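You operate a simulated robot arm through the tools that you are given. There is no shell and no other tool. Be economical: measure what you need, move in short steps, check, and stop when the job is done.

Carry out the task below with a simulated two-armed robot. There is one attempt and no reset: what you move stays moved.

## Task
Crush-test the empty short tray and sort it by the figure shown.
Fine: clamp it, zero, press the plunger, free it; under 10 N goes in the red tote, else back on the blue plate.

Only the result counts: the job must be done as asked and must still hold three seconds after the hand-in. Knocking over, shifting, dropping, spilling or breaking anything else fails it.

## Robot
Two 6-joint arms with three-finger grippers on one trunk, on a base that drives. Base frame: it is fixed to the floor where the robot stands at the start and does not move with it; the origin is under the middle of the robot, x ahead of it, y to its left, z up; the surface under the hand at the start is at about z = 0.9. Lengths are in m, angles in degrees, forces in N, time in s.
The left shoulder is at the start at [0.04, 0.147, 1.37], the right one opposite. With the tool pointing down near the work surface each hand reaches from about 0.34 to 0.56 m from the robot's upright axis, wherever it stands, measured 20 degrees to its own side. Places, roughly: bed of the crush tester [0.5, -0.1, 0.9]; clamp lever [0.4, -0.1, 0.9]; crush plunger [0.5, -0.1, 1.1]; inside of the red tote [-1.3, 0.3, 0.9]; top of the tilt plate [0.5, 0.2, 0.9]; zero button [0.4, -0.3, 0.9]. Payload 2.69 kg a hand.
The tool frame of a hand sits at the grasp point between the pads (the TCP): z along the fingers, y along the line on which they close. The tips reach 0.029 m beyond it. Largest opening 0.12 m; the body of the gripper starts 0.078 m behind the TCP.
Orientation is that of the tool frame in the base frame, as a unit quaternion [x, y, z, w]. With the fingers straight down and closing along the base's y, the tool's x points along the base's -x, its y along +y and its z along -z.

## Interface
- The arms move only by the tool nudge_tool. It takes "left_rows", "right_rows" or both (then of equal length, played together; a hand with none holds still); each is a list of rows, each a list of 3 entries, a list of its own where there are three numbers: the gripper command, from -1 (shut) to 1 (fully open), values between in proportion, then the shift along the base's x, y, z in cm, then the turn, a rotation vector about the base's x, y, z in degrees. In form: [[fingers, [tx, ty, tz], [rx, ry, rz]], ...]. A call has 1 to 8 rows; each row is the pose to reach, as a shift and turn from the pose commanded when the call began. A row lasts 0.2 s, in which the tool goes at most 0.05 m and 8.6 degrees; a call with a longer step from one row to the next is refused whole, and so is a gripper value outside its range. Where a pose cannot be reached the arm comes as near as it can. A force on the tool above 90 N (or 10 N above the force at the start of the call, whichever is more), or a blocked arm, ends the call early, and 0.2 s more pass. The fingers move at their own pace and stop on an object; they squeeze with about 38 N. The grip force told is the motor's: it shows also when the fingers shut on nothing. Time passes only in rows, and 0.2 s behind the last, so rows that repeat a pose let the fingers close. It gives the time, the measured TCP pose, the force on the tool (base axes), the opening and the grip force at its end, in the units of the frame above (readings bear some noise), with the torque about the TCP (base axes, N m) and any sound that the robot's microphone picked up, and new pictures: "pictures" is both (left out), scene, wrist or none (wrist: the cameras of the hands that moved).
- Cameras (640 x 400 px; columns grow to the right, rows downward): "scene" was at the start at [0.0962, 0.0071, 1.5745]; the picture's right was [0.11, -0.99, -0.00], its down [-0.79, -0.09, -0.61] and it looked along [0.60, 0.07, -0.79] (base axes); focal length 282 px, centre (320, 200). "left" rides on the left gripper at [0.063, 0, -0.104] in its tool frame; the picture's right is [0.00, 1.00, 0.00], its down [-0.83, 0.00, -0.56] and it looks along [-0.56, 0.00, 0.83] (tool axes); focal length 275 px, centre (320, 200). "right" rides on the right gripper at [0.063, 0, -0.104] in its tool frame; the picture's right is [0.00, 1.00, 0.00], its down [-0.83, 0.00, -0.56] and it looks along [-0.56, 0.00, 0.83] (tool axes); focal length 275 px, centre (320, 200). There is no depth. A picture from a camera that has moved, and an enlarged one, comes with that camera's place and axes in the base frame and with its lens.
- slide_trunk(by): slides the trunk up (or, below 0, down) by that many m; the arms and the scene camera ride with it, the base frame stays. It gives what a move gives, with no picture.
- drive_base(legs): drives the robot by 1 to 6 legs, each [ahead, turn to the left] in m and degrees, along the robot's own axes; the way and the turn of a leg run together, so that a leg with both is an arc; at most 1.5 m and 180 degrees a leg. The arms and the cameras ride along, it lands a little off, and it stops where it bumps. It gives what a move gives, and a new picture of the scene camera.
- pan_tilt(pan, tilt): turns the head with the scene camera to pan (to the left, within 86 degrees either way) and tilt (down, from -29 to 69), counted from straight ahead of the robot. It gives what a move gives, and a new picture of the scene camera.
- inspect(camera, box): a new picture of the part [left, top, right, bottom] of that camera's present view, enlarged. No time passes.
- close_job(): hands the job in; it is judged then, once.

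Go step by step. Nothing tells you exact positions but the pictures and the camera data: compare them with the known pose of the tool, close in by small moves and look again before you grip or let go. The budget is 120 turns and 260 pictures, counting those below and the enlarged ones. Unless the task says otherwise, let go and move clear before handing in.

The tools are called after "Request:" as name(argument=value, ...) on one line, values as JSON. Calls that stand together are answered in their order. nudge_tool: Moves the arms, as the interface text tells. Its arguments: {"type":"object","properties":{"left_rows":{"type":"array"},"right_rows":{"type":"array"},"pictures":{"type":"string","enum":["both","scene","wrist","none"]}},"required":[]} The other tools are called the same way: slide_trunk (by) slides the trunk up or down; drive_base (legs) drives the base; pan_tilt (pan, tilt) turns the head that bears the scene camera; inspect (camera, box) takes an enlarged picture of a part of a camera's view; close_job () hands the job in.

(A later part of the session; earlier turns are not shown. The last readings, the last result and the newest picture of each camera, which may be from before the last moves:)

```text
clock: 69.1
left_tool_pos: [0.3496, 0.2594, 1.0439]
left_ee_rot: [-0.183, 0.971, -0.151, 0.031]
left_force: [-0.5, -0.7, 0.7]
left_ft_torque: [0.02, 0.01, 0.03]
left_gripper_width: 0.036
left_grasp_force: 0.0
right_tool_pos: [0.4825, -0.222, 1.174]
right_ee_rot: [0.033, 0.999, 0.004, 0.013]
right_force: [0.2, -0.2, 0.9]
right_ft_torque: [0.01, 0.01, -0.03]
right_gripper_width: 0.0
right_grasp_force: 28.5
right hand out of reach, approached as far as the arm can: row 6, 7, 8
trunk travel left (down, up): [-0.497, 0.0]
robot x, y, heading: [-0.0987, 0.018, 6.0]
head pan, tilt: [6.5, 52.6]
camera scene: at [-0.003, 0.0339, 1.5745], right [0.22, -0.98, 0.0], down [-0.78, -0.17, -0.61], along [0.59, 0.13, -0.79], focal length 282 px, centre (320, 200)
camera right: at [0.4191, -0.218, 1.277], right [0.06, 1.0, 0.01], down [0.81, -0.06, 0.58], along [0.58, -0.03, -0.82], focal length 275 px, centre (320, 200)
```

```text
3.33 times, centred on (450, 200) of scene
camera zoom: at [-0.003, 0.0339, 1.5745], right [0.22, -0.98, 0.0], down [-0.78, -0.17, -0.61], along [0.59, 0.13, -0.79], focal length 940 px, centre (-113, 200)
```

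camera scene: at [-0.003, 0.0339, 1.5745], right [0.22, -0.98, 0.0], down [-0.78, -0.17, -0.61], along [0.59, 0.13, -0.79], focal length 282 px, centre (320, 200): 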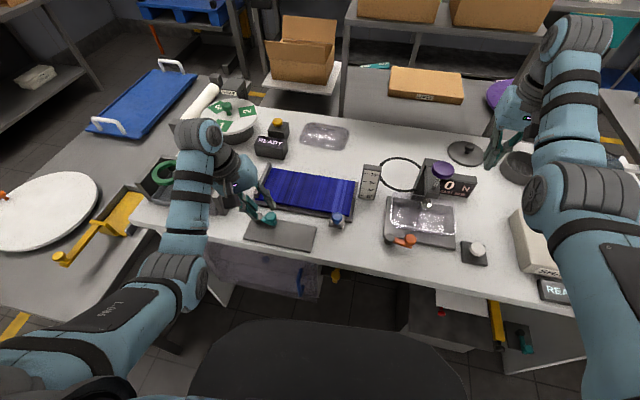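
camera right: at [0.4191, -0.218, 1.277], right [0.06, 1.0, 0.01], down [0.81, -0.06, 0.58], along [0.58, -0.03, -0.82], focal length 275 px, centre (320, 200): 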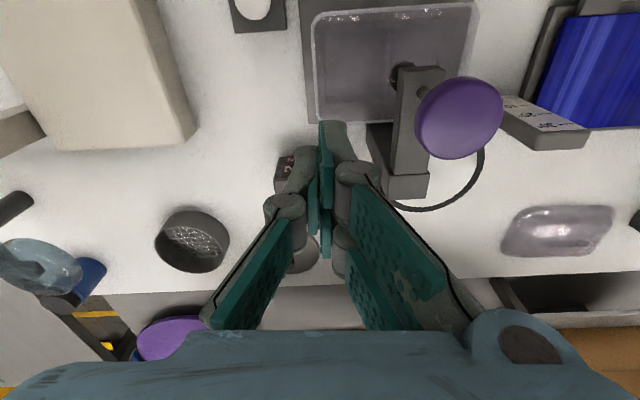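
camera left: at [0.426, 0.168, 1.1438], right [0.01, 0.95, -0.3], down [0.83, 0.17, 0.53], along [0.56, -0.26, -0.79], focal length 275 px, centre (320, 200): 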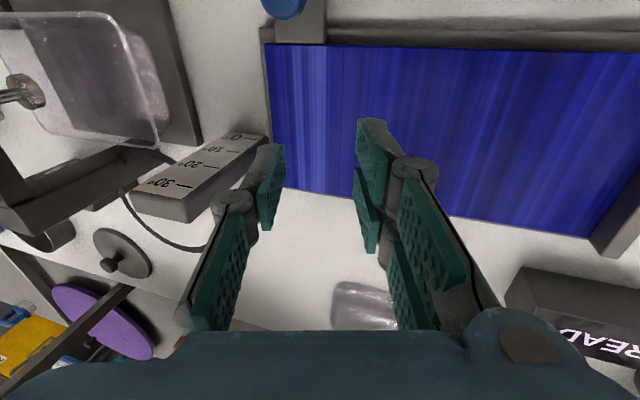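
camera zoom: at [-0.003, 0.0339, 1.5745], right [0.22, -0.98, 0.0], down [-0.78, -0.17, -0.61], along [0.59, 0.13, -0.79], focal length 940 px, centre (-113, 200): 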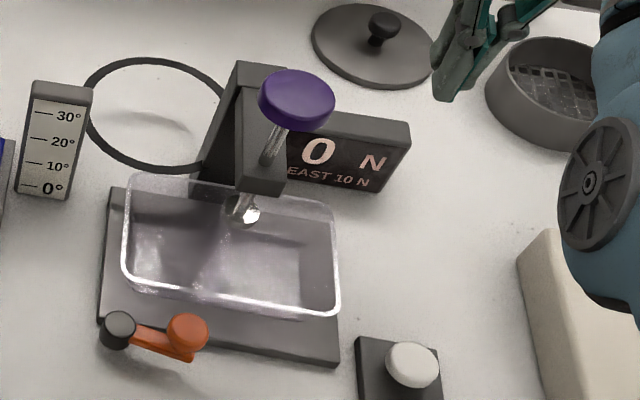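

Request:
nudge_tool(right_rows=[[-1, [0, 2, -0.6], [0, 0, 0]], [-1, [-0.2, 4, -0.8], [0, 0, 0]]], pictures="none")

```text
clock: 69.7
left_tool_pos: [0.3483, 0.2593, 1.0451]
left_ee_rot: [-0.184, 0.971, -0.15, 0.031]
left_force: [-0.1, -0.8, -0.5]
left_ft_torque: [0.02, -0.02, -0.01]
left_gripper_width: 0.0363
left_grasp_force: 0.0
right_tool_pos: [0.4828, -0.18, 1.1641]
right_ee_rot: [0.032, 0.999, 0.004, 0.013]
right_force: [0.6, 1.1, -0.1]
right_ft_torque: [-0.05, -0.03, -0.03]
right_gripper_width: 0.0
right_grasp_force: 29.0
trunk travel left (down, up): [-0.497, 0.0]
robot x, y, heading: [-0.0973, 0.0171, 6.1]
head pan, tilt: [6.5, 52.6]
```

Reached cleanly; finishing the move to above the knob.

Request:
nudge_tool(right_rows=[[-1, [-0.3, 2, 0], [0, 0, 0]], [-1, [-0.6, 3.8, 0], [0, 0, 0]], [-1, [-0.6, 3.8, 0], [0, 0, 0]]])

Request:
inspect(camera="scene", box=[390, 120, 490, 240])

```text
clock: 70.5
left_tool_pos: [0.3488, 0.2587, 1.0438]
left_ee_rot: [-0.183, 0.971, -0.151, 0.032]
left_force: [-0.9, -0.8, -0.3]
left_ft_torque: [-0.01, 0.0, 0.01]
left_gripper_width: 0.0359
left_grasp_force: 0.0
right_tool_pos: [0.4802, -0.1431, 1.164]
right_ee_rot: [0.033, 0.999, 0.004, 0.013]
right_force: [0.1, 0.2, -0.2]
right_ft_torque: [-0.03, 0.0, -0.03]
right_gripper_width: 0.0
right_grasp_force: 28.2
right hand out of reach, approached as far as the arm can: row 1, 2, 3
trunk travel left (down, up): [-0.497, 0.0]
robot x, y, heading: [-0.095, 0.0171, 5.9]
head pan, tilt: [6.5, 52.6]
camera scene: at [-0.0032, 0.034, 1.5745], right [0.22, -0.98, 0.0], down [-0.78, -0.17, -0.61], along [0.59, 0.13, -0.79], focal length 282 px, centre (320, 200)
camera right: at [0.416, -0.1393, 1.2676], right [0.06, 1.0, 0.01], down [0.81, -0.06, 0.58], along [0.58, -0.03, -0.82], focal length 275 px, centre (320, 200)
```

scene: 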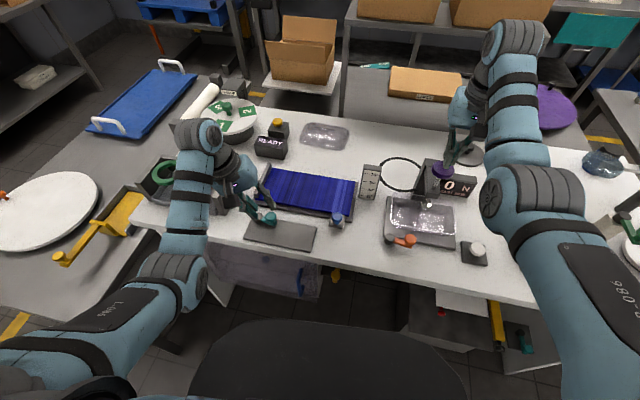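
right: 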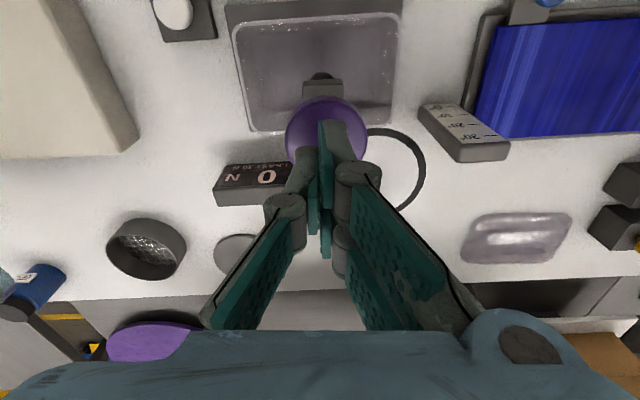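

```text
3.33 times, centred on (440, 180) of scene
camera zoom: at [-0.0032, 0.034, 1.5745], right [0.22, -0.98, 0.0], down [-0.78, -0.17, -0.61], along [0.59, 0.13, -0.79], focal length 940 px, centre (-80, 267)
```

zoom: 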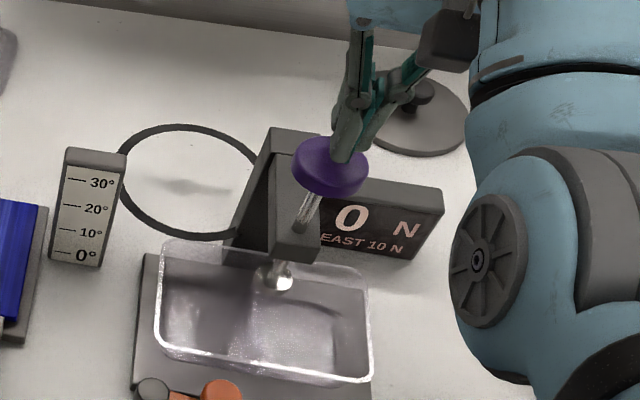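

Fingertips are above the knob. Pressing down gradually.

Request:
nudge_tool(right_rows=[[-1, [-0.2, 0, -1], [0, 0, 0]], [-1, [-0.2, 0, -2], [0, 0, 0]], [-1, [-0.2, 0, -3], [0, 0, 0]]], pictures="none")

Request:
inspect(camera="scene", box=[390, 120, 490, 240])

```text
clock: 71.3
left_tool_pos: [0.3486, 0.2587, 1.044]
left_ee_rot: [-0.182, 0.971, -0.151, 0.032]
left_force: [-0.3, 0.0, 0.2]
left_ft_torque: [0.0, 0.03, -0.02]
left_gripper_width: 0.0361
left_grasp_force: 0.0
right_tool_pos: [0.4778, -0.1436, 1.1347]
right_ee_rot: [0.033, 0.999, 0.004, 0.014]
right_force: [0.8, -0.6, 2.8]
right_ft_torque: [0.03, 0.01, -0.01]
right_gripper_width: 0.0064
right_grasp_force: 28.7
trunk travel left (down, up): [-0.497, 0.0]
robot x, y, heading: [-0.0969, 0.0165, 6.0]
head pan, tilt: [6.5, 52.6]
```

```text
3.33 times, centred on (440, 180) of scene
camera zoom: at [-0.0035, 0.0342, 1.5745], right [0.22, -0.98, 0.0], down [-0.78, -0.17, -0.61], along [0.59, 0.13, -0.79], focal length 940 px, centre (-80, 267)
```

zoom: 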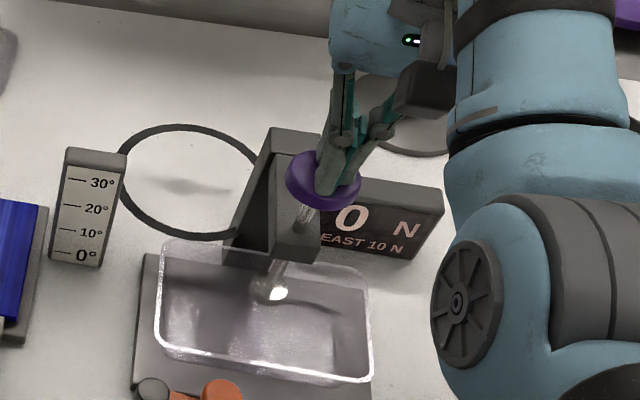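

Contact made; the plunger is going down with light force. Continuing.

Request:
nudge_tool(right_rows=[[-1, [0, 0, -1], [0, 0, 0]], [-1, [0, 0, -2], [0, 0, 0]]], pictures="none")

Request:
inspect(camera="scene", box=[390, 120, 490, 240])

```text
clock: 71.9
left_tool_pos: [0.3499, 0.2588, 1.0444]
left_ee_rot: [-0.183, 0.971, -0.15, 0.031]
left_force: [0.3, -0.1, -0.4]
left_ft_torque: [-0.01, 0.01, -0.01]
left_gripper_width: 0.0359
left_grasp_force: 0.1
right_tool_pos: [0.4785, -0.1425, 1.1155]
right_ee_rot: [0.033, 0.999, 0.004, 0.015]
right_force: [-0.2, -1.2, 3.5]
right_ft_torque: [-0.01, 0.06, 0.0]
right_gripper_width: 0.0057
right_grasp_force: 28.5
trunk travel left (down, up): [-0.497, 0.0]
robot x, y, heading: [-0.0952, 0.0155, 5.7]
head pan, tilt: [6.5, 52.6]
```

```text
3.33 times, centred on (440, 180) of scene
camera zoom: at [-0.0035, 0.0341, 1.5745], right [0.22, -0.98, 0.0], down [-0.78, -0.17, -0.61], along [0.59, 0.13, -0.79], focal length 940 px, centre (-80, 267)
```

zoom: 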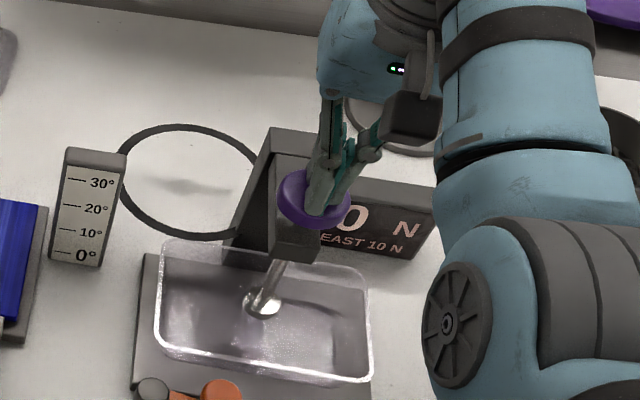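

Request:
nudge_tool(right_rows=[[-1, [0, 0, -0.7], [0, 0, 0]], [-1, [0, 0, -1.4], [0, 0, 0]], [-1, [0, 0, -2], [0, 0, 0]]], pictures="none")

Request:
inspect(camera="scene", box=[390, 120, 490, 240])

Request:
inspect(camera="right", box=[150, 100, 350, 250])

```text
clock: 72.7
left_tool_pos: [0.346, 0.258, 1.0457]
left_ee_rot: [-0.182, 0.971, -0.151, 0.033]
left_force: [-0.3, 0.0, -0.2]
left_ft_torque: [0.0, 0.0, 0.02]
left_gripper_width: 0.0361
left_grasp_force: 0.0
right_tool_pos: [0.4773, -0.1432, 1.1001]
right_ee_rot: [0.035, 0.999, 0.004, 0.019]
right_force: [6.5, -4.3, 43.2]
right_ft_torque: [-0.03, 0.38, 0.05]
right_gripper_width: 0.0059
right_grasp_force: 28.5
trunk travel left (down, up): [-0.497, 0.0]
robot x, y, heading: [-0.0959, 0.0184, 5.8]
head pan, tilt: [6.5, 52.6]
```

```text
3.33 times, centred on (440, 180) of scene
camera zoom: at [-0.008, 0.0349, 1.5751], right [0.22, -0.98, 0.0], down [-0.77, -0.17, -0.61], along [0.6, 0.13, -0.79], focal length 940 px, centre (-80, 267)
```

zoom: 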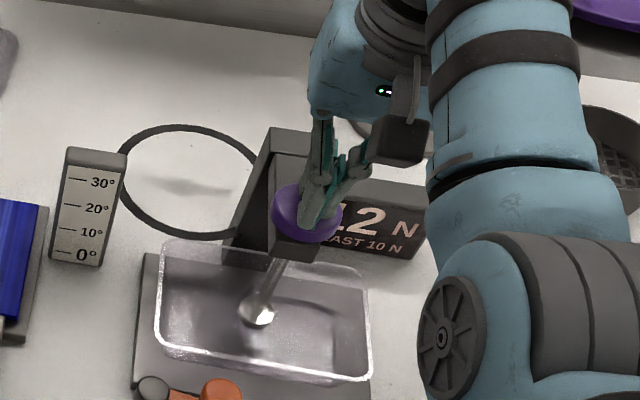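

```text
2.67 times, centred on (250, 175) of right
camera zoom: at [0.4118, -0.139, 1.2024], right [0.06, 1.0, 0.01], down [0.81, -0.06, 0.59], along [0.59, -0.03, -0.81], focal length 734 px, centre (507, 267)
```

zoom: 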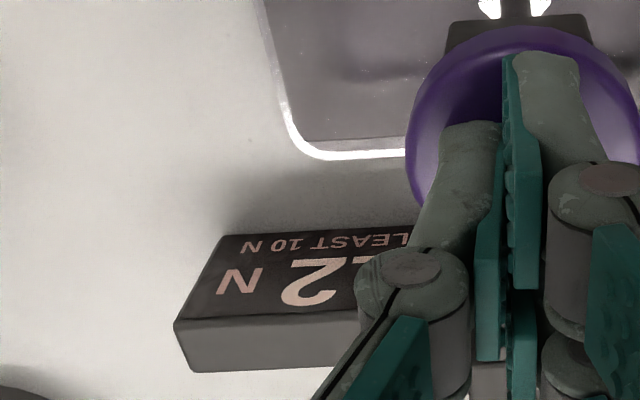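

The plunger has bottomed; the display shows something ending in 2. Releasing it to read the figure in full.

Request:
nudge_tool(right_rows=[[-1, [0, 0, 2], [0, 0, 0]], [-1, [0, 0, 5], [0, 0, 0]], [-1, [0, -2, 6.5], [0, 0, 0]], [-1, [0, -6, 6.5], [0, 0, 0]], [-1, [0, -10.5, 6.5], [0, 0, 0]]])

Request:
inspect(camera="scene", box=[390, 120, 490, 240])

Request:
inspect(camera="right", box=[200, 30, 500, 220])

```text
clock: 73.9
left_tool_pos: [0.3484, 0.2567, 1.0448]
left_ee_rot: [-0.184, 0.971, -0.15, 0.031]
left_force: [0.3, 0.3, -0.2]
left_ft_torque: [0.02, 0.03, 0.0]
left_gripper_width: 0.036
left_grasp_force: 0.2
right_tool_pos: [0.4782, -0.2512, 1.1579]
right_ee_rot: [0.032, 0.999, 0.005, 0.014]
right_force: [-0.5, -0.2, -0.7]
right_ft_torque: [0.04, 0.01, -0.01]
right_gripper_width: 0.0
right_grasp_force: 28.3
trunk travel left (down, up): [-0.497, 0.0]
robot x, y, heading: [-0.0981, 0.0181, 5.9]
head pan, tilt: [6.5, 52.6]
camera scene: at [-0.0034, 0.0312, 1.5745], right [0.22, -0.98, 0.0], down [-0.78, -0.17, -0.61], along [0.59, 0.13, -0.79], focal length 282 px, centre (320, 200)
camera right: at [0.4138, -0.2475, 1.2618], right [0.06, 1.0, 0.01], down [0.81, -0.06, 0.58], along [0.58, -0.03, -0.82], focal length 275 px, centre (320, 200)
```

scene: 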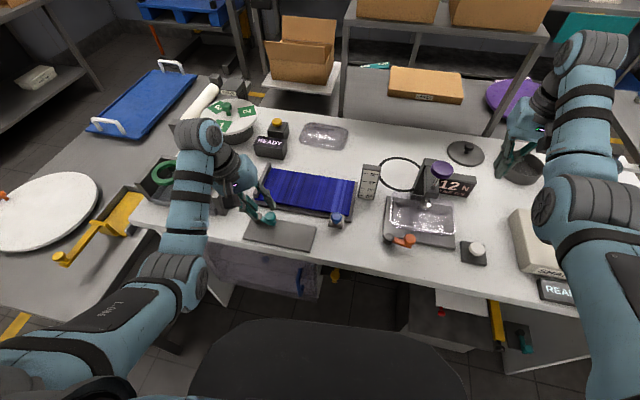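
right: 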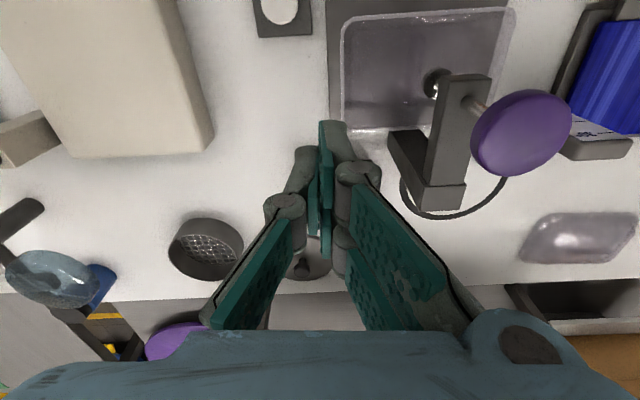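

```text
3.33 times, centred on (440, 180) of scene
camera zoom: at [-0.0034, 0.0312, 1.5745], right [0.22, -0.98, 0.0], down [-0.78, -0.17, -0.61], along [0.59, 0.13, -0.79], focal length 940 px, centre (-80, 267)
```

zoom: 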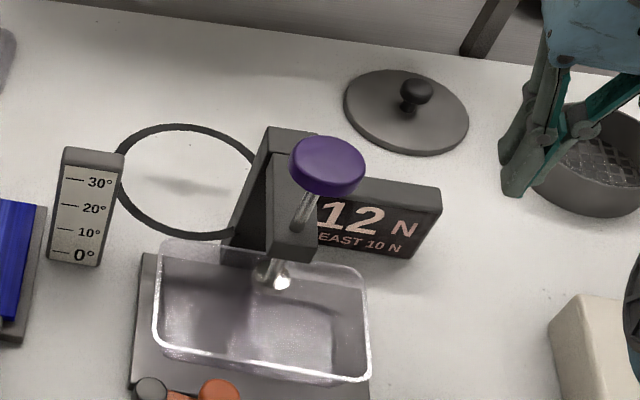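

```text
2.11 times, centred on (350, 125) of right
camera zoom: at [0.4138, -0.2475, 1.2618], right [0.06, 1.0, 0.01], down [0.81, -0.06, 0.58], along [0.58, -0.03, -0.82], focal length 580 px, centre (257, 358)
```

zoom: 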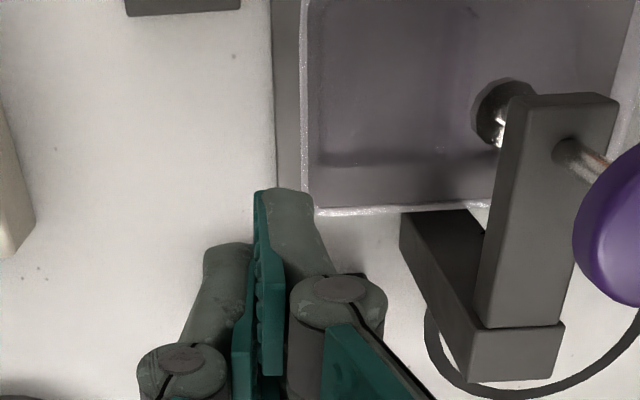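

The figure is 12 N, so it passes (at least 10 N) and belongs back on the blue plate. First I free the clamp: reposition the base as before and take the lever knob again.

Request:
nudge_tool(right_rows=[[-1, [-1.5, 0, -3.5], [0, 0, 0]], [-1, [-3, 0, -7], [0, 0, 0]], [-1, [-5, 0, -10], [0, 0, 0]], [-1, [-7, 0, -13.5], [0, 0, 0]], [-0.1, [-7, 0, -13.5], [0, 0, 0]]], pictures="none")

Request:
drive_base(legs=[[-0.055, 4]])

Request:
nudge_tool(right_rows=[[-0.1, [0, 0, 0], [0, 0, 0]], [-0.1, [0, 0, 0], [0, 0, 0]]], pictures="wrist")

```text
clock: 75.1
left_tool_pos: [0.3491, 0.2588, 1.0437]
left_ee_rot: [-0.183, 0.971, -0.151, 0.031]
left_force: [-0.2, -1.2, -0.2]
left_ft_torque: [0.02, -0.02, -0.01]
left_gripper_width: 0.0361
left_grasp_force: 0.0
right_tool_pos: [0.4085, -0.2481, 1.0234]
right_ee_rot: [0.034, 0.999, 0.004, 0.013]
right_force: [-0.2, 0.9, 0.7]
right_ft_torque: [0.01, 0.0, -0.04]
right_gripper_width: 0.0543
right_grasp_force: 0.0
trunk travel left (down, up): [-0.497, 0.0]
robot x, y, heading: [-0.0961, 0.0182, 6.3]
head pan, tilt: [6.5, 52.6]
```

```text
clock: 76.1
left_tool_pos: [0.2859, 0.281, 1.0404]
left_ee_rot: [-0.217, 0.964, -0.149, 0.032]
left_force: [0.1, -0.1, -1.2]
left_ft_torque: [0.01, 0.07, -0.02]
left_gripper_width: 0.036
left_grasp_force: 0.1
right_tool_pos: [0.3805, -0.22, 1.0188]
right_ee_rot: [-0.001, 1.0, 0.005, 0.009]
right_force: [0.6, 0.5, 0.0]
right_ft_torque: [-0.03, 0.13, 0.04]
right_gripper_width: 0.0538
right_grasp_force: 0.0
trunk travel left (down, up): [-0.497, 0.0]
robot x, y, heading: [-0.1525, 0.0105, 9.8]
head pan, tilt: [6.5, 52.6]
camera scene: at [-0.0448, 0.0327, 1.5735], right [0.28, -0.96, 0.0], down [-0.77, -0.22, -0.6], along [0.58, 0.17, -0.8], focal length 282 px, centre (320, 200)
```

scene: 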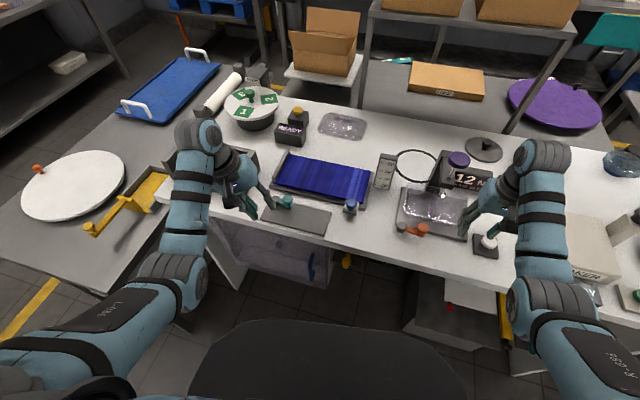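

```text
clock: 76.7
left_tool_pos: [0.2794, 0.2803, 1.042]
left_ee_rot: [-0.216, 0.964, -0.15, 0.036]
left_force: [0.1, 0.3, 0.3]
left_ft_torque: [-0.01, 0.03, 0.03]
left_gripper_width: 0.0359
left_grasp_force: 0.0
right_tool_pos: [0.3742, -0.2204, 1.0228]
right_ee_rot: [-0.001, 1.0, 0.005, 0.012]
right_force: [0.3, -0.1, -0.3]
right_ft_torque: [0.0, 0.03, 0.03]
right_gripper_width: 0.0542
right_grasp_force: 0.1
trunk travel left (down, up): [-0.497, 0.0]
robot x, y, heading: [-0.1485, 0.01, 9.8]
head pan, tilt: [6.5, 52.6]
camera right: at [0.3095, -0.221, 1.1268], right [-0.01, 1.0, 0.01], down [0.82, 0.0, 0.58], along [0.58, 0.01, -0.82], focal length 275 px, centre (320, 200)
```

right: 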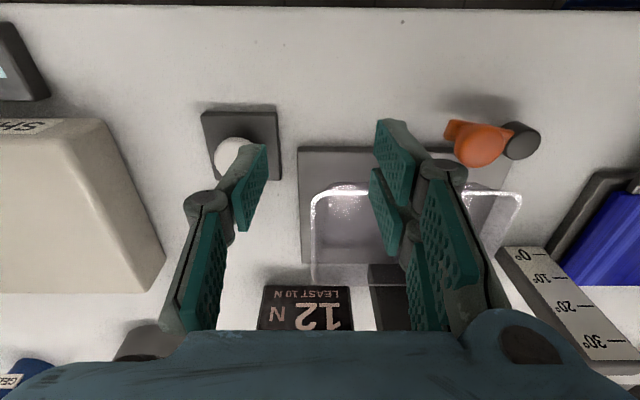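

Request:
nudge_tool(right_rows=[[-0.1, [0.3, 4, 0], [0, 0, 0]], [-0.1, [0.6, 8, -0.5], [0, 0, 0]], [-0.1, [0.9, 11, -1.5], [0, 0, 0]], [-0.1, [0.9, 11, -2], [0, 0, 0]]], pictures="wrist")

```text
clock: 77.7
left_tool_pos: [0.2765, 0.2806, 1.0439]
left_ee_rot: [-0.216, 0.964, -0.15, 0.038]
left_force: [0.3, 0.0, -0.4]
left_ft_torque: [0.03, -0.03, -0.01]
left_gripper_width: 0.036
left_grasp_force: 0.1
right_tool_pos: [0.3802, -0.1099, 1.0038]
right_ee_rot: [-0.001, 1.0, 0.005, 0.014]
right_force: [-0.4, 0.5, 0.0]
right_ft_torque: [0.02, -0.02, 0.02]
right_gripper_width: 0.0541
right_grasp_force: 0.0
trunk travel left (down, up): [-0.497, 0.0]
robot x, y, heading: [-0.1541, 0.0086, 9.9]
head pan, tilt: [6.5, 52.6]
camera right: at [0.3159, -0.1108, 1.1081], right [-0.01, 1.0, 0.01], down [0.82, 0.0, 0.58], along [0.58, 0.01, -0.82], focal length 275 px, centre (320, 200)
```

right: 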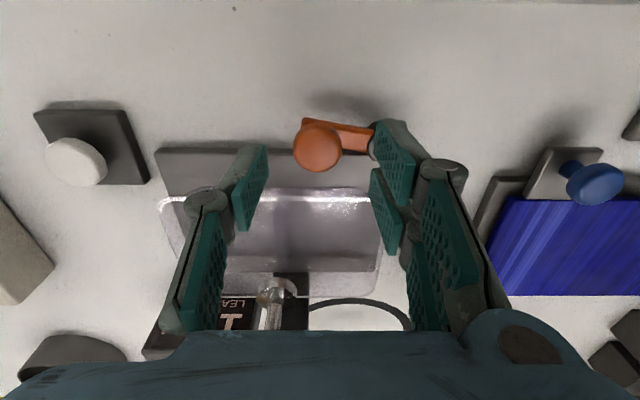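

Request:
nudge_tool(right_rows=[[-0.1, [0.3, -0.1, -1.5], [0, 0, 0]], [-0.1, [0.3, -0.1, -3], [0, 0, 0]], [-0.5, [0.3, -0.1, -3], [0, 0, 0]], [-0.58, [0.3, -0.1, -3], [0, 0, 0]], [-0.58, [0.3, -0.1, -3], [0, 0, 0]]], pictures="wrist")

Request:
nudge_tool(right_rows=[[-0.58, [-0.75, 0.2, 0], [0, 0, 0]], [-0.57, [-1.41, 0.48, 0], [0, 0, 0]], [-0.57, [-2.03, 0.87, 0], [0, 0, 0]], [-0.57, [-2.58, 1.34, 0], [0, 0, 0]]], pictures="wrist")

```text
clock: 78.9
left_tool_pos: [0.2775, 0.2799, 1.0439]
left_ee_rot: [-0.216, 0.964, -0.15, 0.037]
left_force: [-0.1, -0.2, 0.6]
left_ft_torque: [-0.02, 0.01, 0.0]
left_gripper_width: 0.0359
left_grasp_force: 0.1
right_tool_pos: [0.3835, -0.11, 0.9745]
right_ee_rot: [-0.001, 1.0, 0.005, 0.013]
right_force: [-0.4, -0.7, -2.8]
right_ft_torque: [-0.09, -0.52, 0.01]
right_gripper_width: 0.0288
right_grasp_force: 44.6
trunk travel left (down, up): [-0.497, 0.0]
robot x, y, heading: [-0.1557, 0.0072, 9.9]
head pan, tilt: [6.5, 52.6]
camera right: at [0.3191, -0.1119, 1.0778], right [-0.01, 1.0, 0.01], down [0.82, 0.0, 0.58], along [0.58, 0.01, -0.82], focal length 275 px, centre (320, 200)
```

right: 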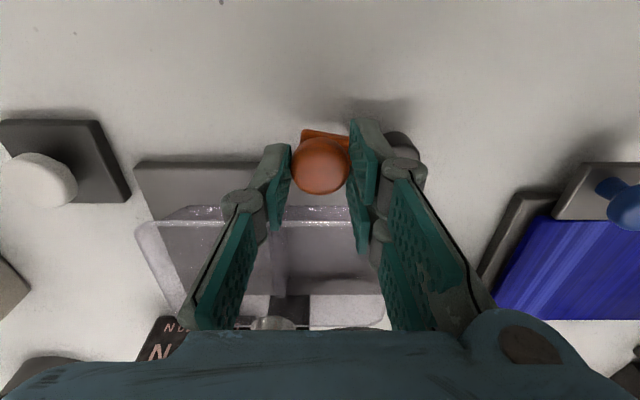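

```text
clock: 79.9
left_tool_pos: [0.2744, 0.2791, 1.0452]
left_ee_rot: [-0.215, 0.964, -0.148, 0.038]
left_force: [-1.1, -0.1, 0.6]
left_ft_torque: [0.06, -0.09, 0.05]
left_gripper_width: 0.0359
left_grasp_force: 0.0
right_tool_pos: [0.3544, -0.0995, 0.9747]
right_ee_rot: [-0.002, 1.0, 0.005, 0.012]
right_force: [-10.5, -12.2, 0.5]
right_ft_torque: [-0.33, -0.7, -0.09]
right_gripper_width: 0.0286
right_grasp_force: 45.1
trunk travel left (down, up): [-0.497, 0.0]
robot x, y, heading: [-0.1546, 0.0149, 9.8]
head pan, tilt: [6.5, 52.6]
camera right: at [0.2899, -0.1006, 1.078], right [-0.01, 1.0, 0.01], down [0.82, 0.0, 0.57], along [0.57, 0.01, -0.82], focal length 275 px, centre (320, 200)
```

right: 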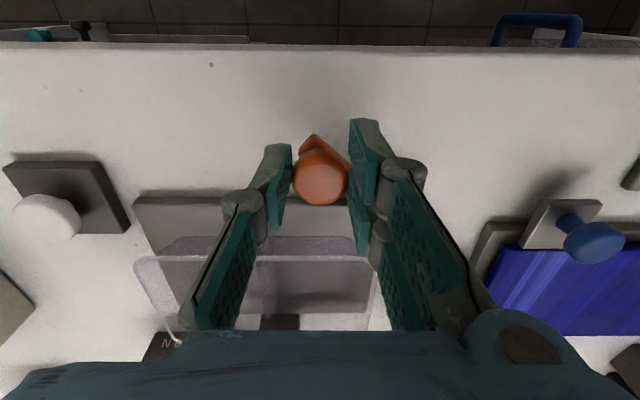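

Request:
nudge_tool(right_rows=[[-0.54, [-0.2, 0.6, 0], [0, 0, 0]], [-0.54, [-0.5, 1.3, 0], [0, 0, 0]], [-0.54, [-0.8, 2.0, 0], [0, 0, 0]], [-0.54, [-0.95, 2.7, 0], [0, 0, 0]], [-0.54, [-1.0, 3.4, 0], [0, 0, 0]]], pictures="wrist")

```text
clock: 81.1
left_tool_pos: [0.2788, 0.278, 1.0431]
left_ee_rot: [-0.216, 0.964, -0.149, 0.038]
left_force: [0.2, 0.2, -1.0]
left_ft_torque: [0.06, -0.01, 0.01]
left_gripper_width: 0.0359
left_grasp_force: 0.1
right_tool_pos: [0.35, -0.0634, 0.9768]
right_ee_rot: [-0.003, 1.0, 0.009, 0.017]
right_force: [6.7, 1.8, 7.0]
right_ft_torque: [0.41, -0.36, 0.1]
right_gripper_width: 0.0295
right_grasp_force: 45.0
trunk travel left (down, up): [-0.497, 0.0]
robot x, y, heading: [-0.1566, 0.0114, 9.9]
head pan, tilt: [6.5, 52.6]
camera right: at [0.2849, -0.0659, 1.0788], right [-0.01, 1.0, 0.02], down [0.81, 0.0, 0.58], along [0.58, 0.02, -0.81], focal length 275 px, centre (320, 200)
```

right: 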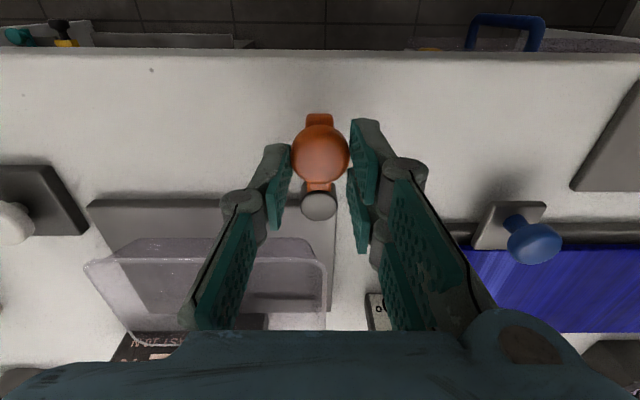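

The lever is back in its open position. Letting go, clearing the right hand, then turning the base so the left arm faces the bed again.

Request:
nudge_tool(right_rows=[[-0.2, [0, 0, 0], [0, 0, 0]], [-0.1, [0, 0, 0], [0, 0, 0]], [-0.1, [0, 0, 3], [0, 0, 0]], [-0.1, [0.5, -4.5, 4.5], [0, 0, 0]], [-0.1, [1.5, -9, 5], [0, 0, 0]], [-0.5, [2.5, -13.5, 6], [0, 0, 0]], [-1, [3, -18, 7], [0, 0, 0]], [-1, [3, -20, 7], [0, 0, 0]]], pictures="none")

Request:
drive_base(legs=[[0, -20], [0.125, 0], [0, -5.5]])

Request:
nudge_tool(left_rows=[[-0.4, [0, 0, 0], [0, 0, 0]], [-0.4, [0, 0, 0], [0, 0, 0]]])

Request:
inspect(camera="scene", box=[260, 140, 400, 280])

```text
clock: 82.9
left_tool_pos: [0.2778, 0.2802, 1.0453]
left_ee_rot: [-0.215, 0.964, -0.149, 0.037]
left_force: [-0.5, 0.1, -1.1]
left_ft_torque: [0.03, -0.02, -0.03]
left_gripper_width: 0.0361
left_grasp_force: 0.1
right_tool_pos: [0.3783, -0.265, 1.0444]
right_ee_rot: [-0.001, 1.0, 0.005, 0.014]
right_force: [-1.1, -0.8, -0.2]
right_ft_torque: [0.0, 0.03, -0.03]
right_gripper_width: 0.0
right_grasp_force: 29.0
trunk travel left (down, up): [-0.497, 0.0]
robot x, y, heading: [-0.1556, 0.0092, 10.0]
head pan, tilt: [6.5, 52.6]
```

```text
clock: 85.7
left_tool_pos: [0.4739, 0.0521, 1.0441]
left_ee_rot: [0.0, 0.988, -0.155, 0.004]
left_force: [-0.8, 0.4, 0.5]
left_ft_torque: [-0.01, 0.0, 0.04]
left_gripper_width: 0.0357
left_grasp_force: 0.1
right_tool_pos: [0.3324, -0.483, 1.0447]
right_ee_rot: [0.218, 0.976, 0.001, 0.014]
right_force: [-1.0, 0.3, 0.9]
right_ft_torque: [-0.03, 0.01, 0.0]
right_gripper_width: 0.0002
right_grasp_force: 28.5
trunk travel left (down, up): [-0.497, 0.0]
robot x, y, heading: [-0.0335, -0.0144, -15.3]
head pan, tilt: [6.5, 52.6]
camera scene: at [0.0657, -0.0271, 1.5745], right [-0.16, -0.99, 0.0], down [-0.78, 0.12, -0.61], along [0.6, -0.1, -0.79], focal length 282 px, centre (320, 200)
```

scene: 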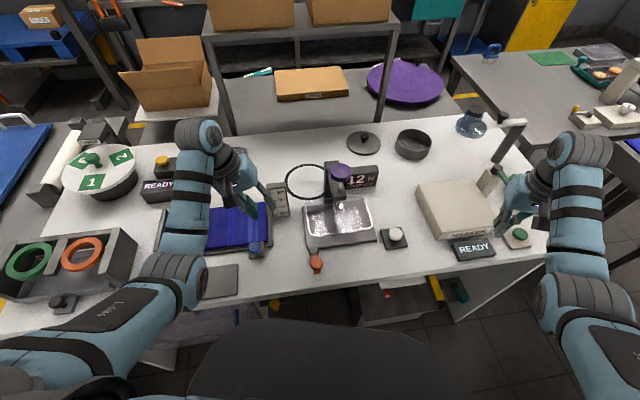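

```text
clock: 86.3
left_tool_pos: [0.4748, 0.0502, 1.0431]
left_ee_rot: [0.001, 0.988, -0.155, 0.002]
left_force: [0.2, 0.8, -0.7]
left_ft_torque: [-0.01, 0.03, -0.02]
left_gripper_width: 0.0361
left_grasp_force: 0.1
right_tool_pos: [0.3339, -0.4841, 1.0437]
right_ee_rot: [0.218, 0.976, 0.002, 0.014]
right_force: [0.0, 0.0, -0.7]
right_ft_torque: [-0.03, 0.01, 0.0]
right_gripper_width: 0.0001
right_grasp_force: 28.7
trunk travel left (down, up): [-0.497, 0.0]
robot x, y, heading: [-0.0268, -0.0115, -15.8]
head pan, tilt: [6.5, 52.6]
camera scene: at [0.0672, -0.0295, 1.5744], right [-0.16, -0.99, 0.0], down [-0.79, 0.12, -0.61], along [0.6, -0.1, -0.8], focal length 282 px, centre (320, 200)
camera left: at [0.4114, 0.082, 1.1423], right [0.01, 0.95, -0.3], down [0.83, 0.17, 0.54], along [0.56, -0.26, -0.79], focal length 275 px, centre (320, 200)
```

scene: 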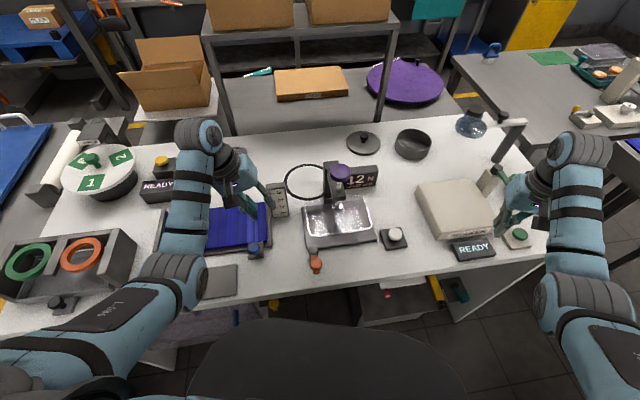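
left: 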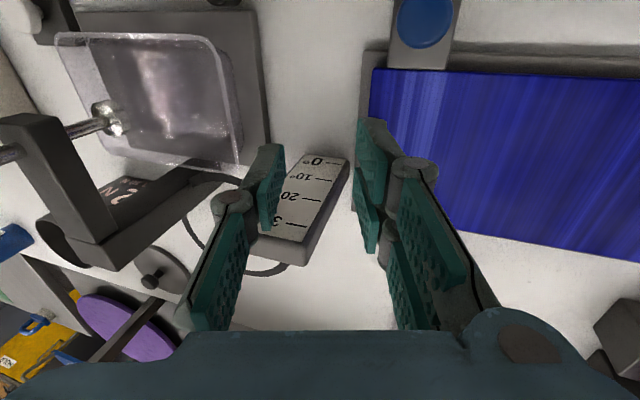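

```text
2.86 times, centred on (330, 210) of scene
camera zoom: at [0.0672, -0.0295, 1.5744], right [-0.16, -0.99, 0.0], down [-0.79, 0.12, -0.61], along [0.6, -0.1, -0.8], focal length 806 px, centre (291, 171)
```

zoom: 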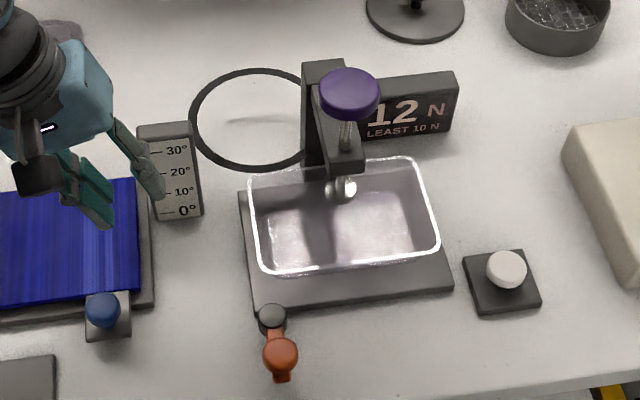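

The tray is where I left it. Bringing the left hand back over its left wall.

Request:
nudge_tool(left_rows=[[-0.35, [1, -4, 0], [0, 0, 0]], [-0.35, [1.6, -7.8, -0.3], [0, 0, 0]], [-0.35, [1.6, -8.6, -2.8], [0, 0, 0]], [-0.35, [1.6, -9.2, -4.3], [0, 0, 0]]])

Request:
inspect(camera="scene", box=[260, 150, 380, 260])

```text
clock: 87.3
left_tool_pos: [0.4911, -0.0415, 1.0003]
left_ee_rot: [0.001, 0.988, -0.154, 0.004]
left_force: [0.2, 0.4, 0.5]
left_ft_torque: [-0.02, 0.04, 0.0]
left_gripper_width: 0.039
left_grasp_force: 0.0
right_tool_pos: [0.3334, -0.4846, 1.0438]
right_ee_rot: [0.218, 0.976, 0.002, 0.014]
right_force: [0.1, 0.3, 0.6]
right_ft_torque: [0.01, -0.01, 0.05]
right_gripper_width: 0.0
right_grasp_force: 28.9
trunk travel left (down, up): [-0.497, 0.0]
robot x, y, heading: [-0.0261, -0.011, -15.4]
head pan, tilt: [6.5, 52.6]
camera scene: at [0.0657, -0.0294, 1.5745], right [-0.16, -0.99, 0.0], down [-0.78, 0.12, -0.61], along [0.6, -0.1, -0.79], focal length 282 px, centre (320, 200)
camera left: at [0.4264, -0.0099, 1.0996], right [0.01, 0.95, -0.3], down [0.83, 0.17, 0.54], along [0.56, -0.26, -0.79], focal length 275 px, centre (320, 200)
```

scene: 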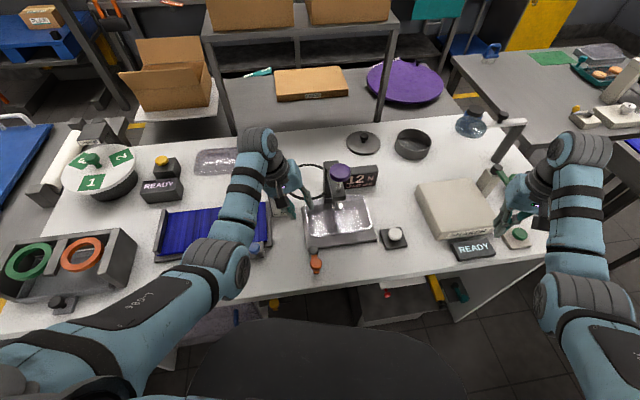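
left: 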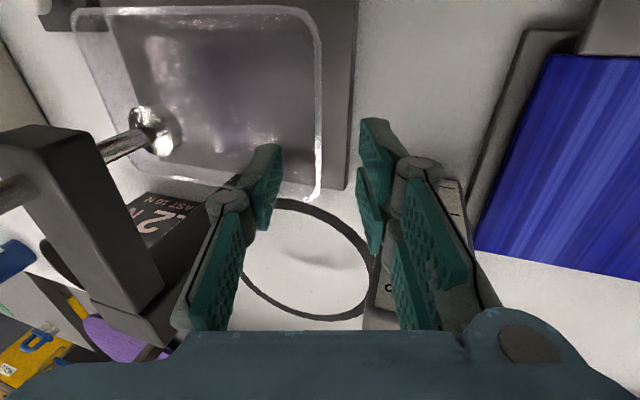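

```text
3.64 times, centred on (320, 205) of scene
camera zoom: at [0.0657, -0.0294, 1.5745], right [-0.16, -0.99, 0.0], down [-0.78, 0.12, -0.61], along [0.6, -0.1, -0.79], focal length 1025 px, centre (320, 182)
```

zoom: 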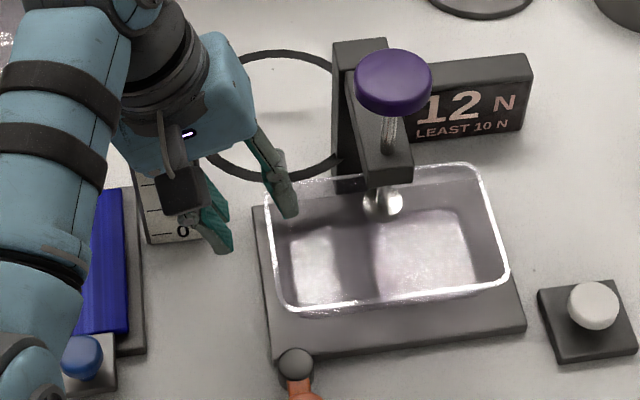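

Request:
nudge_tool(left_rows=[[-0.35, [-0.8, -0.8, -2], [0, 0, 0]], [-0.35, [-0.8, -1.4, -3.9], [0, 0, 0]], [-0.7, [-0.8, -1.4, -3.9], [0, 0, 0]], [-1, [-0.8, -1.4, -3.9], [0, 0, 0]], [-1, [-0.8, -1.4, -3.9], [0, 0, 0]]])

Request:
inspect(camera="scene", box=[260, 150, 380, 260])

```text
clock: 88.5
left_tool_pos: [0.483, -0.0567, 0.9623]
left_ee_rot: [0.0, 0.988, -0.153, 0.003]
left_force: [0.3, 0.3, 0.2]
left_ft_torque: [0.0, -0.03, 0.01]
left_gripper_width: 0.0059
left_grasp_force: 23.3
right_tool_pos: [0.3338, -0.4854, 1.0437]
right_ee_rot: [0.218, 0.976, 0.003, 0.014]
right_force: [-0.4, 0.0, 0.7]
right_ft_torque: [0.03, 0.02, -0.02]
right_gripper_width: 0.0
right_grasp_force: 28.8
trunk travel left (down, up): [-0.497, 0.0]
robot x, y, heading: [-0.0264, -0.0101, -15.6]
head pan, tilt: [6.5, 52.6]
camera scene: at [0.0657, -0.0302, 1.5745], right [-0.16, -0.99, 0.0], down [-0.78, 0.12, -0.61], along [0.6, -0.09, -0.79], focal length 282 px, centre (320, 200)
camera left: at [0.4179, -0.0249, 1.0609], right [0.01, 0.95, -0.3], down [0.83, 0.17, 0.54], along [0.56, -0.26, -0.79], focal length 275 px, centre (320, 200)
```

scene: 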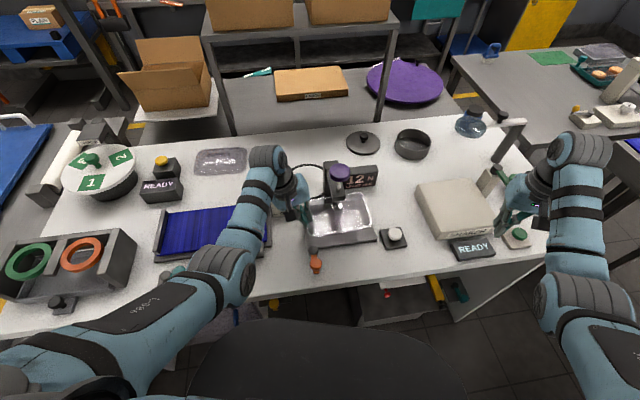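
left: 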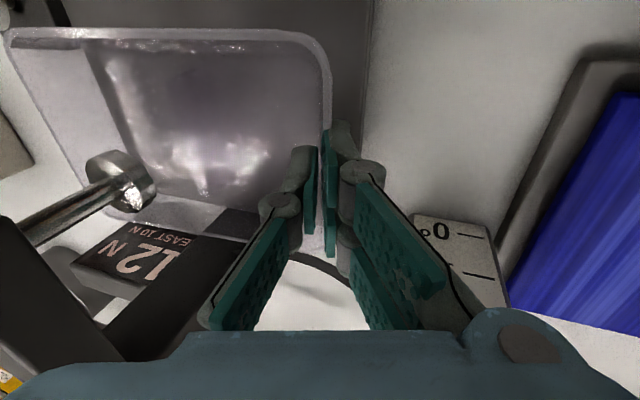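

```text
3.64 times, centred on (320, 205) of scene
camera zoom: at [0.0657, -0.0302, 1.5745], right [-0.16, -0.99, 0.0], down [-0.78, 0.12, -0.61], along [0.6, -0.09, -0.79], focal length 1025 px, centre (320, 182)
```

zoom: 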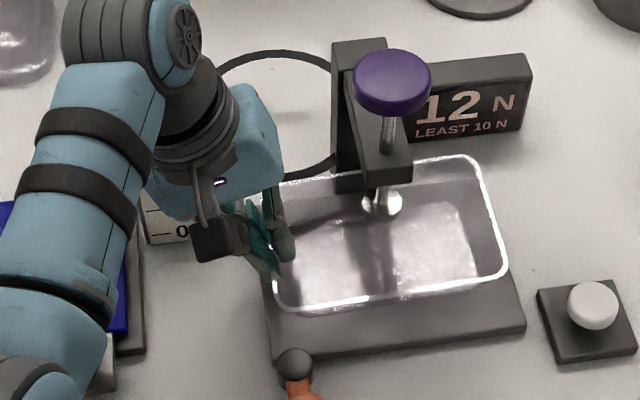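

Gripped. Reversing the slide-out path: slight lift and dip, then out to the left beneath the plunger.

Request:
nudge_tool(left_rows=[[-1, [0, 0, 0.6], [2, 0, 0]], [-1, [-0.5, 1, 0.9], [3, 0, 0]], [-1, [-1.2, 2.2, 1.0], [3, 0, 0]], [-1, [-1.9, 4, 1.1], [3, 0, 0]], [-1, [-2, 6, 1.3], [3, 0, 0]], [-1, [-2, 8, 1.5], [3, 0, 0]]])

Request:
inspect(camera="scene", box=[240, 150, 380, 260])

```text
clock: 89.9
left_tool_pos: [0.4628, 0.0236, 0.9782]
left_ee_rot: [0.003, 0.992, -0.129, 0.003]
left_force: [-0.2, 0.7, -0.7]
left_ft_torque: [0.02, 0.01, 0.0]
left_gripper_width: 0.006
left_grasp_force: 23.3
right_tool_pos: [0.3328, -0.484, 1.0442]
right_ee_rot: [0.219, 0.976, 0.002, 0.014]
right_force: [-0.3, 0.0, 0.3]
right_ft_torque: [0.03, -0.04, -0.01]
right_gripper_width: 0.0
right_grasp_force: 28.5
trunk travel left (down, up): [-0.497, 0.0]
robot x, y, heading: [-0.0275, -0.0111, -15.3]
head pan, tilt: [6.5, 52.6]
camera scene: at [0.0659, -0.0291, 1.5745], right [-0.16, -0.99, 0.0], down [-0.78, 0.12, -0.61], along [0.6, -0.1, -0.79], focal length 282 px, centre (320, 200)
camera left: at [0.3981, 0.0507, 1.0776], right [0.01, 0.97, -0.26], down [0.83, 0.14, 0.54], along [0.56, -0.22, -0.8], focal length 275 px, centre (320, 200)
```

scene: 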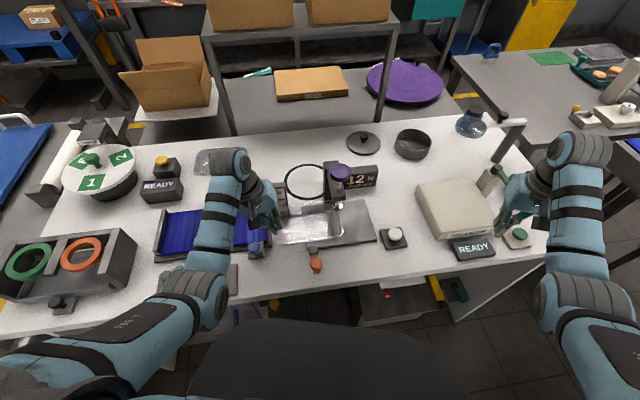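
left: 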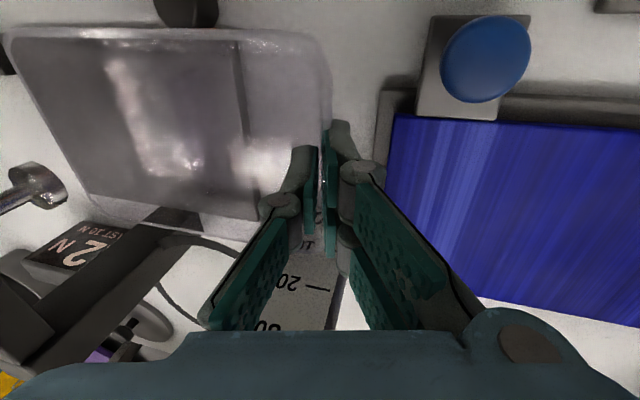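

```text
3.64 times, centred on (310, 205) of scene
camera zoom: at [0.0659, -0.0291, 1.5745], right [-0.16, -0.99, 0.0], down [-0.78, 0.12, -0.61], along [0.6, -0.1, -0.79], focal length 1025 px, centre (356, 182)
```

zoom: 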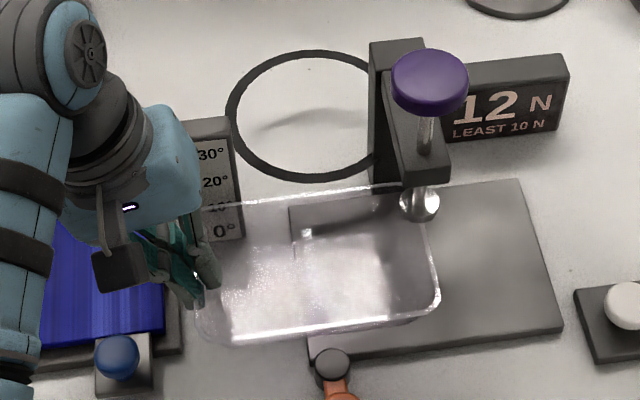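

Request:
nudge_tool(left_rows=[[-1, [-0.2, 2, 0.3], [0, 0, 0]], [-1, [-0.2, 3, 3], [0, 0, 0]], [-1, [0, 3.5, 6], [-3, 0, 0]], [-1, [0, 3.5, 6.2], [-3, 0, 0]]], pictures="none")

Request:
drive_base(legs=[[-0.05, 0]])

Request:
nudge_tool(left_rows=[[-1, [0.5, 1, 0], [0, 0, 0]], [-1, [1, 2, 0], [0, 0, 0]]])

Request:
inspect(camera="scene", box=[220, 130, 360, 260])

```text
clock: 90.9
left_tool_pos: [0.4649, 0.0576, 1.0347]
left_ee_rot: [0.001, 0.988, -0.154, 0.004]
left_force: [-0.8, 0.0, 0.2]
left_ft_torque: [0.0, -0.01, -0.01]
left_gripper_width: 0.0061
left_grasp_force: 23.2
left hand out of reach, approached as far as the arm can: row 3, 4
right_tool_pos: [0.333, -0.4851, 1.0435]
right_ee_rot: [0.219, 0.976, 0.002, 0.014]
right_force: [-0.8, -0.6, 0.1]
right_ft_torque: [-0.04, -0.03, 0.01]
right_gripper_width: 0.0
right_grasp_force: 28.4
trunk travel left (down, up): [-0.497, 0.0]
robot x, y, heading: [-0.0294, -0.01, -15.6]
head pan, tilt: [6.5, 52.6]
```

```text
clock: 91.9
left_tool_pos: [0.4267, 0.0685, 1.0308]
left_ee_rot: [-0.001, 0.988, -0.154, 0.0]
left_force: [1.2, -0.3, 0.3]
left_ft_torque: [0.04, 0.09, -0.02]
left_gripper_width: 0.0055
left_grasp_force: 23.0
right_tool_pos: [0.2934, -0.4744, 1.0397]
right_ee_rot: [0.217, 0.976, 0.003, 0.009]
right_force: [-0.4, -0.1, -1.3]
right_ft_torque: [0.05, 0.09, 0.02]
right_gripper_width: 0.0
right_grasp_force: 28.2
trunk travel left (down, up): [-0.497, 0.0]
robot x, y, heading: [-0.0725, -0.0035, -15.6]
head pan, tilt: [6.5, 52.6]
camera scene: at [0.0305, -0.0205, 1.5735], right [-0.16, -0.99, 0.0], down [-0.79, 0.13, -0.6], along [0.59, -0.09, -0.8], focal length 282 px, centre (320, 200)
```

scene: 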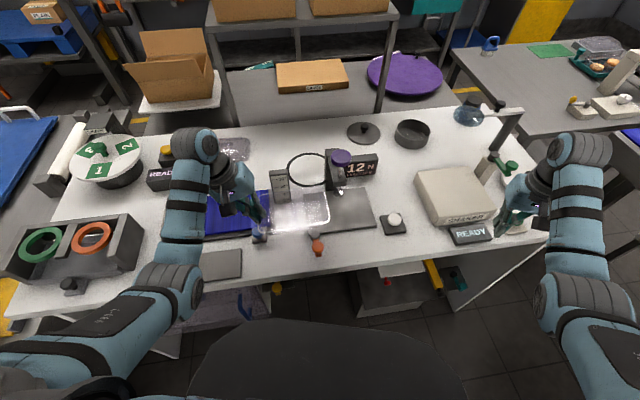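

```text
clock: 92.5
left_tool_pos: [0.4285, 0.0907, 1.0328]
left_ee_rot: [0.001, 0.988, -0.154, 0.003]
left_force: [0.4, 0.4, 0.6]
left_ft_torque: [0.0, 0.03, 0.03]
left_gripper_width: 0.0057
left_grasp_force: 23.0
right_tool_pos: [0.2867, -0.4712, 1.0429]
right_ee_rot: [0.218, 0.976, 0.002, 0.013]
right_force: [0.4, 0.3, -0.6]
right_ft_torque: [0.03, 0.04, 0.01]
right_gripper_width: 0.0002
right_grasp_force: 28.3
trunk travel left (down, up): [-0.497, 0.0]
robot x, y, heading: [-0.0796, 0.0011, -15.7]
head pan, tilt: [6.5, 52.6]
camera scene: at [0.0209, -0.0169, 1.5742], right [-0.16, -0.99, 0.0], down [-0.79, 0.12, -0.61], along [0.6, -0.09, -0.8], focal length 282 px, centre (320, 200)
camera left: at [0.3643, 0.1231, 1.1318], right [0.01, 0.95, -0.31], down [0.83, 0.17, 0.54], along [0.56, -0.26, -0.79], focal length 275 px, centre (320, 200)
```

scene: 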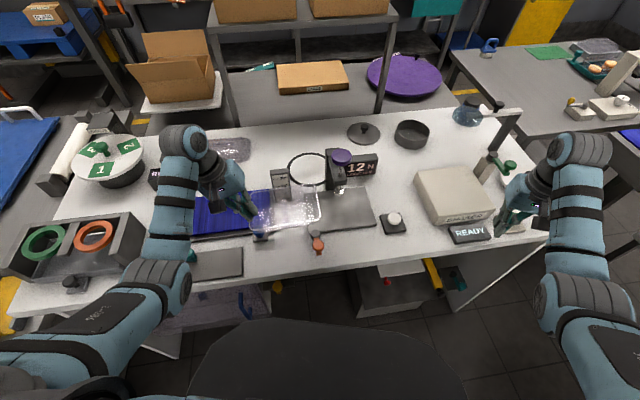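
left: 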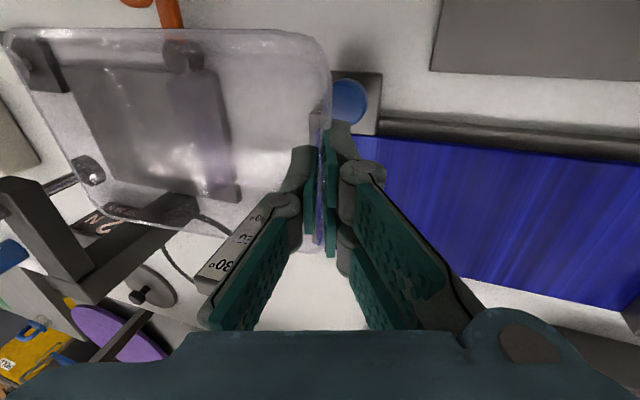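

```text
3.08 times, centred on (290, 195) of scene
camera zoom: at [0.0209, -0.0169, 1.5742], right [-0.16, -0.99, 0.0], down [-0.79, 0.12, -0.61], along [0.6, -0.09, -0.8], focal length 867 px, centre (412, 215)
```

zoom: 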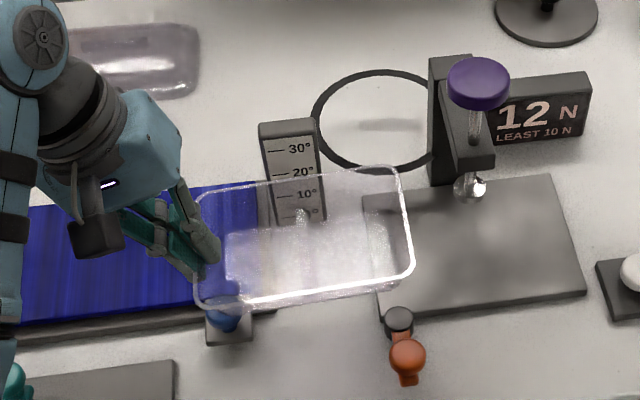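

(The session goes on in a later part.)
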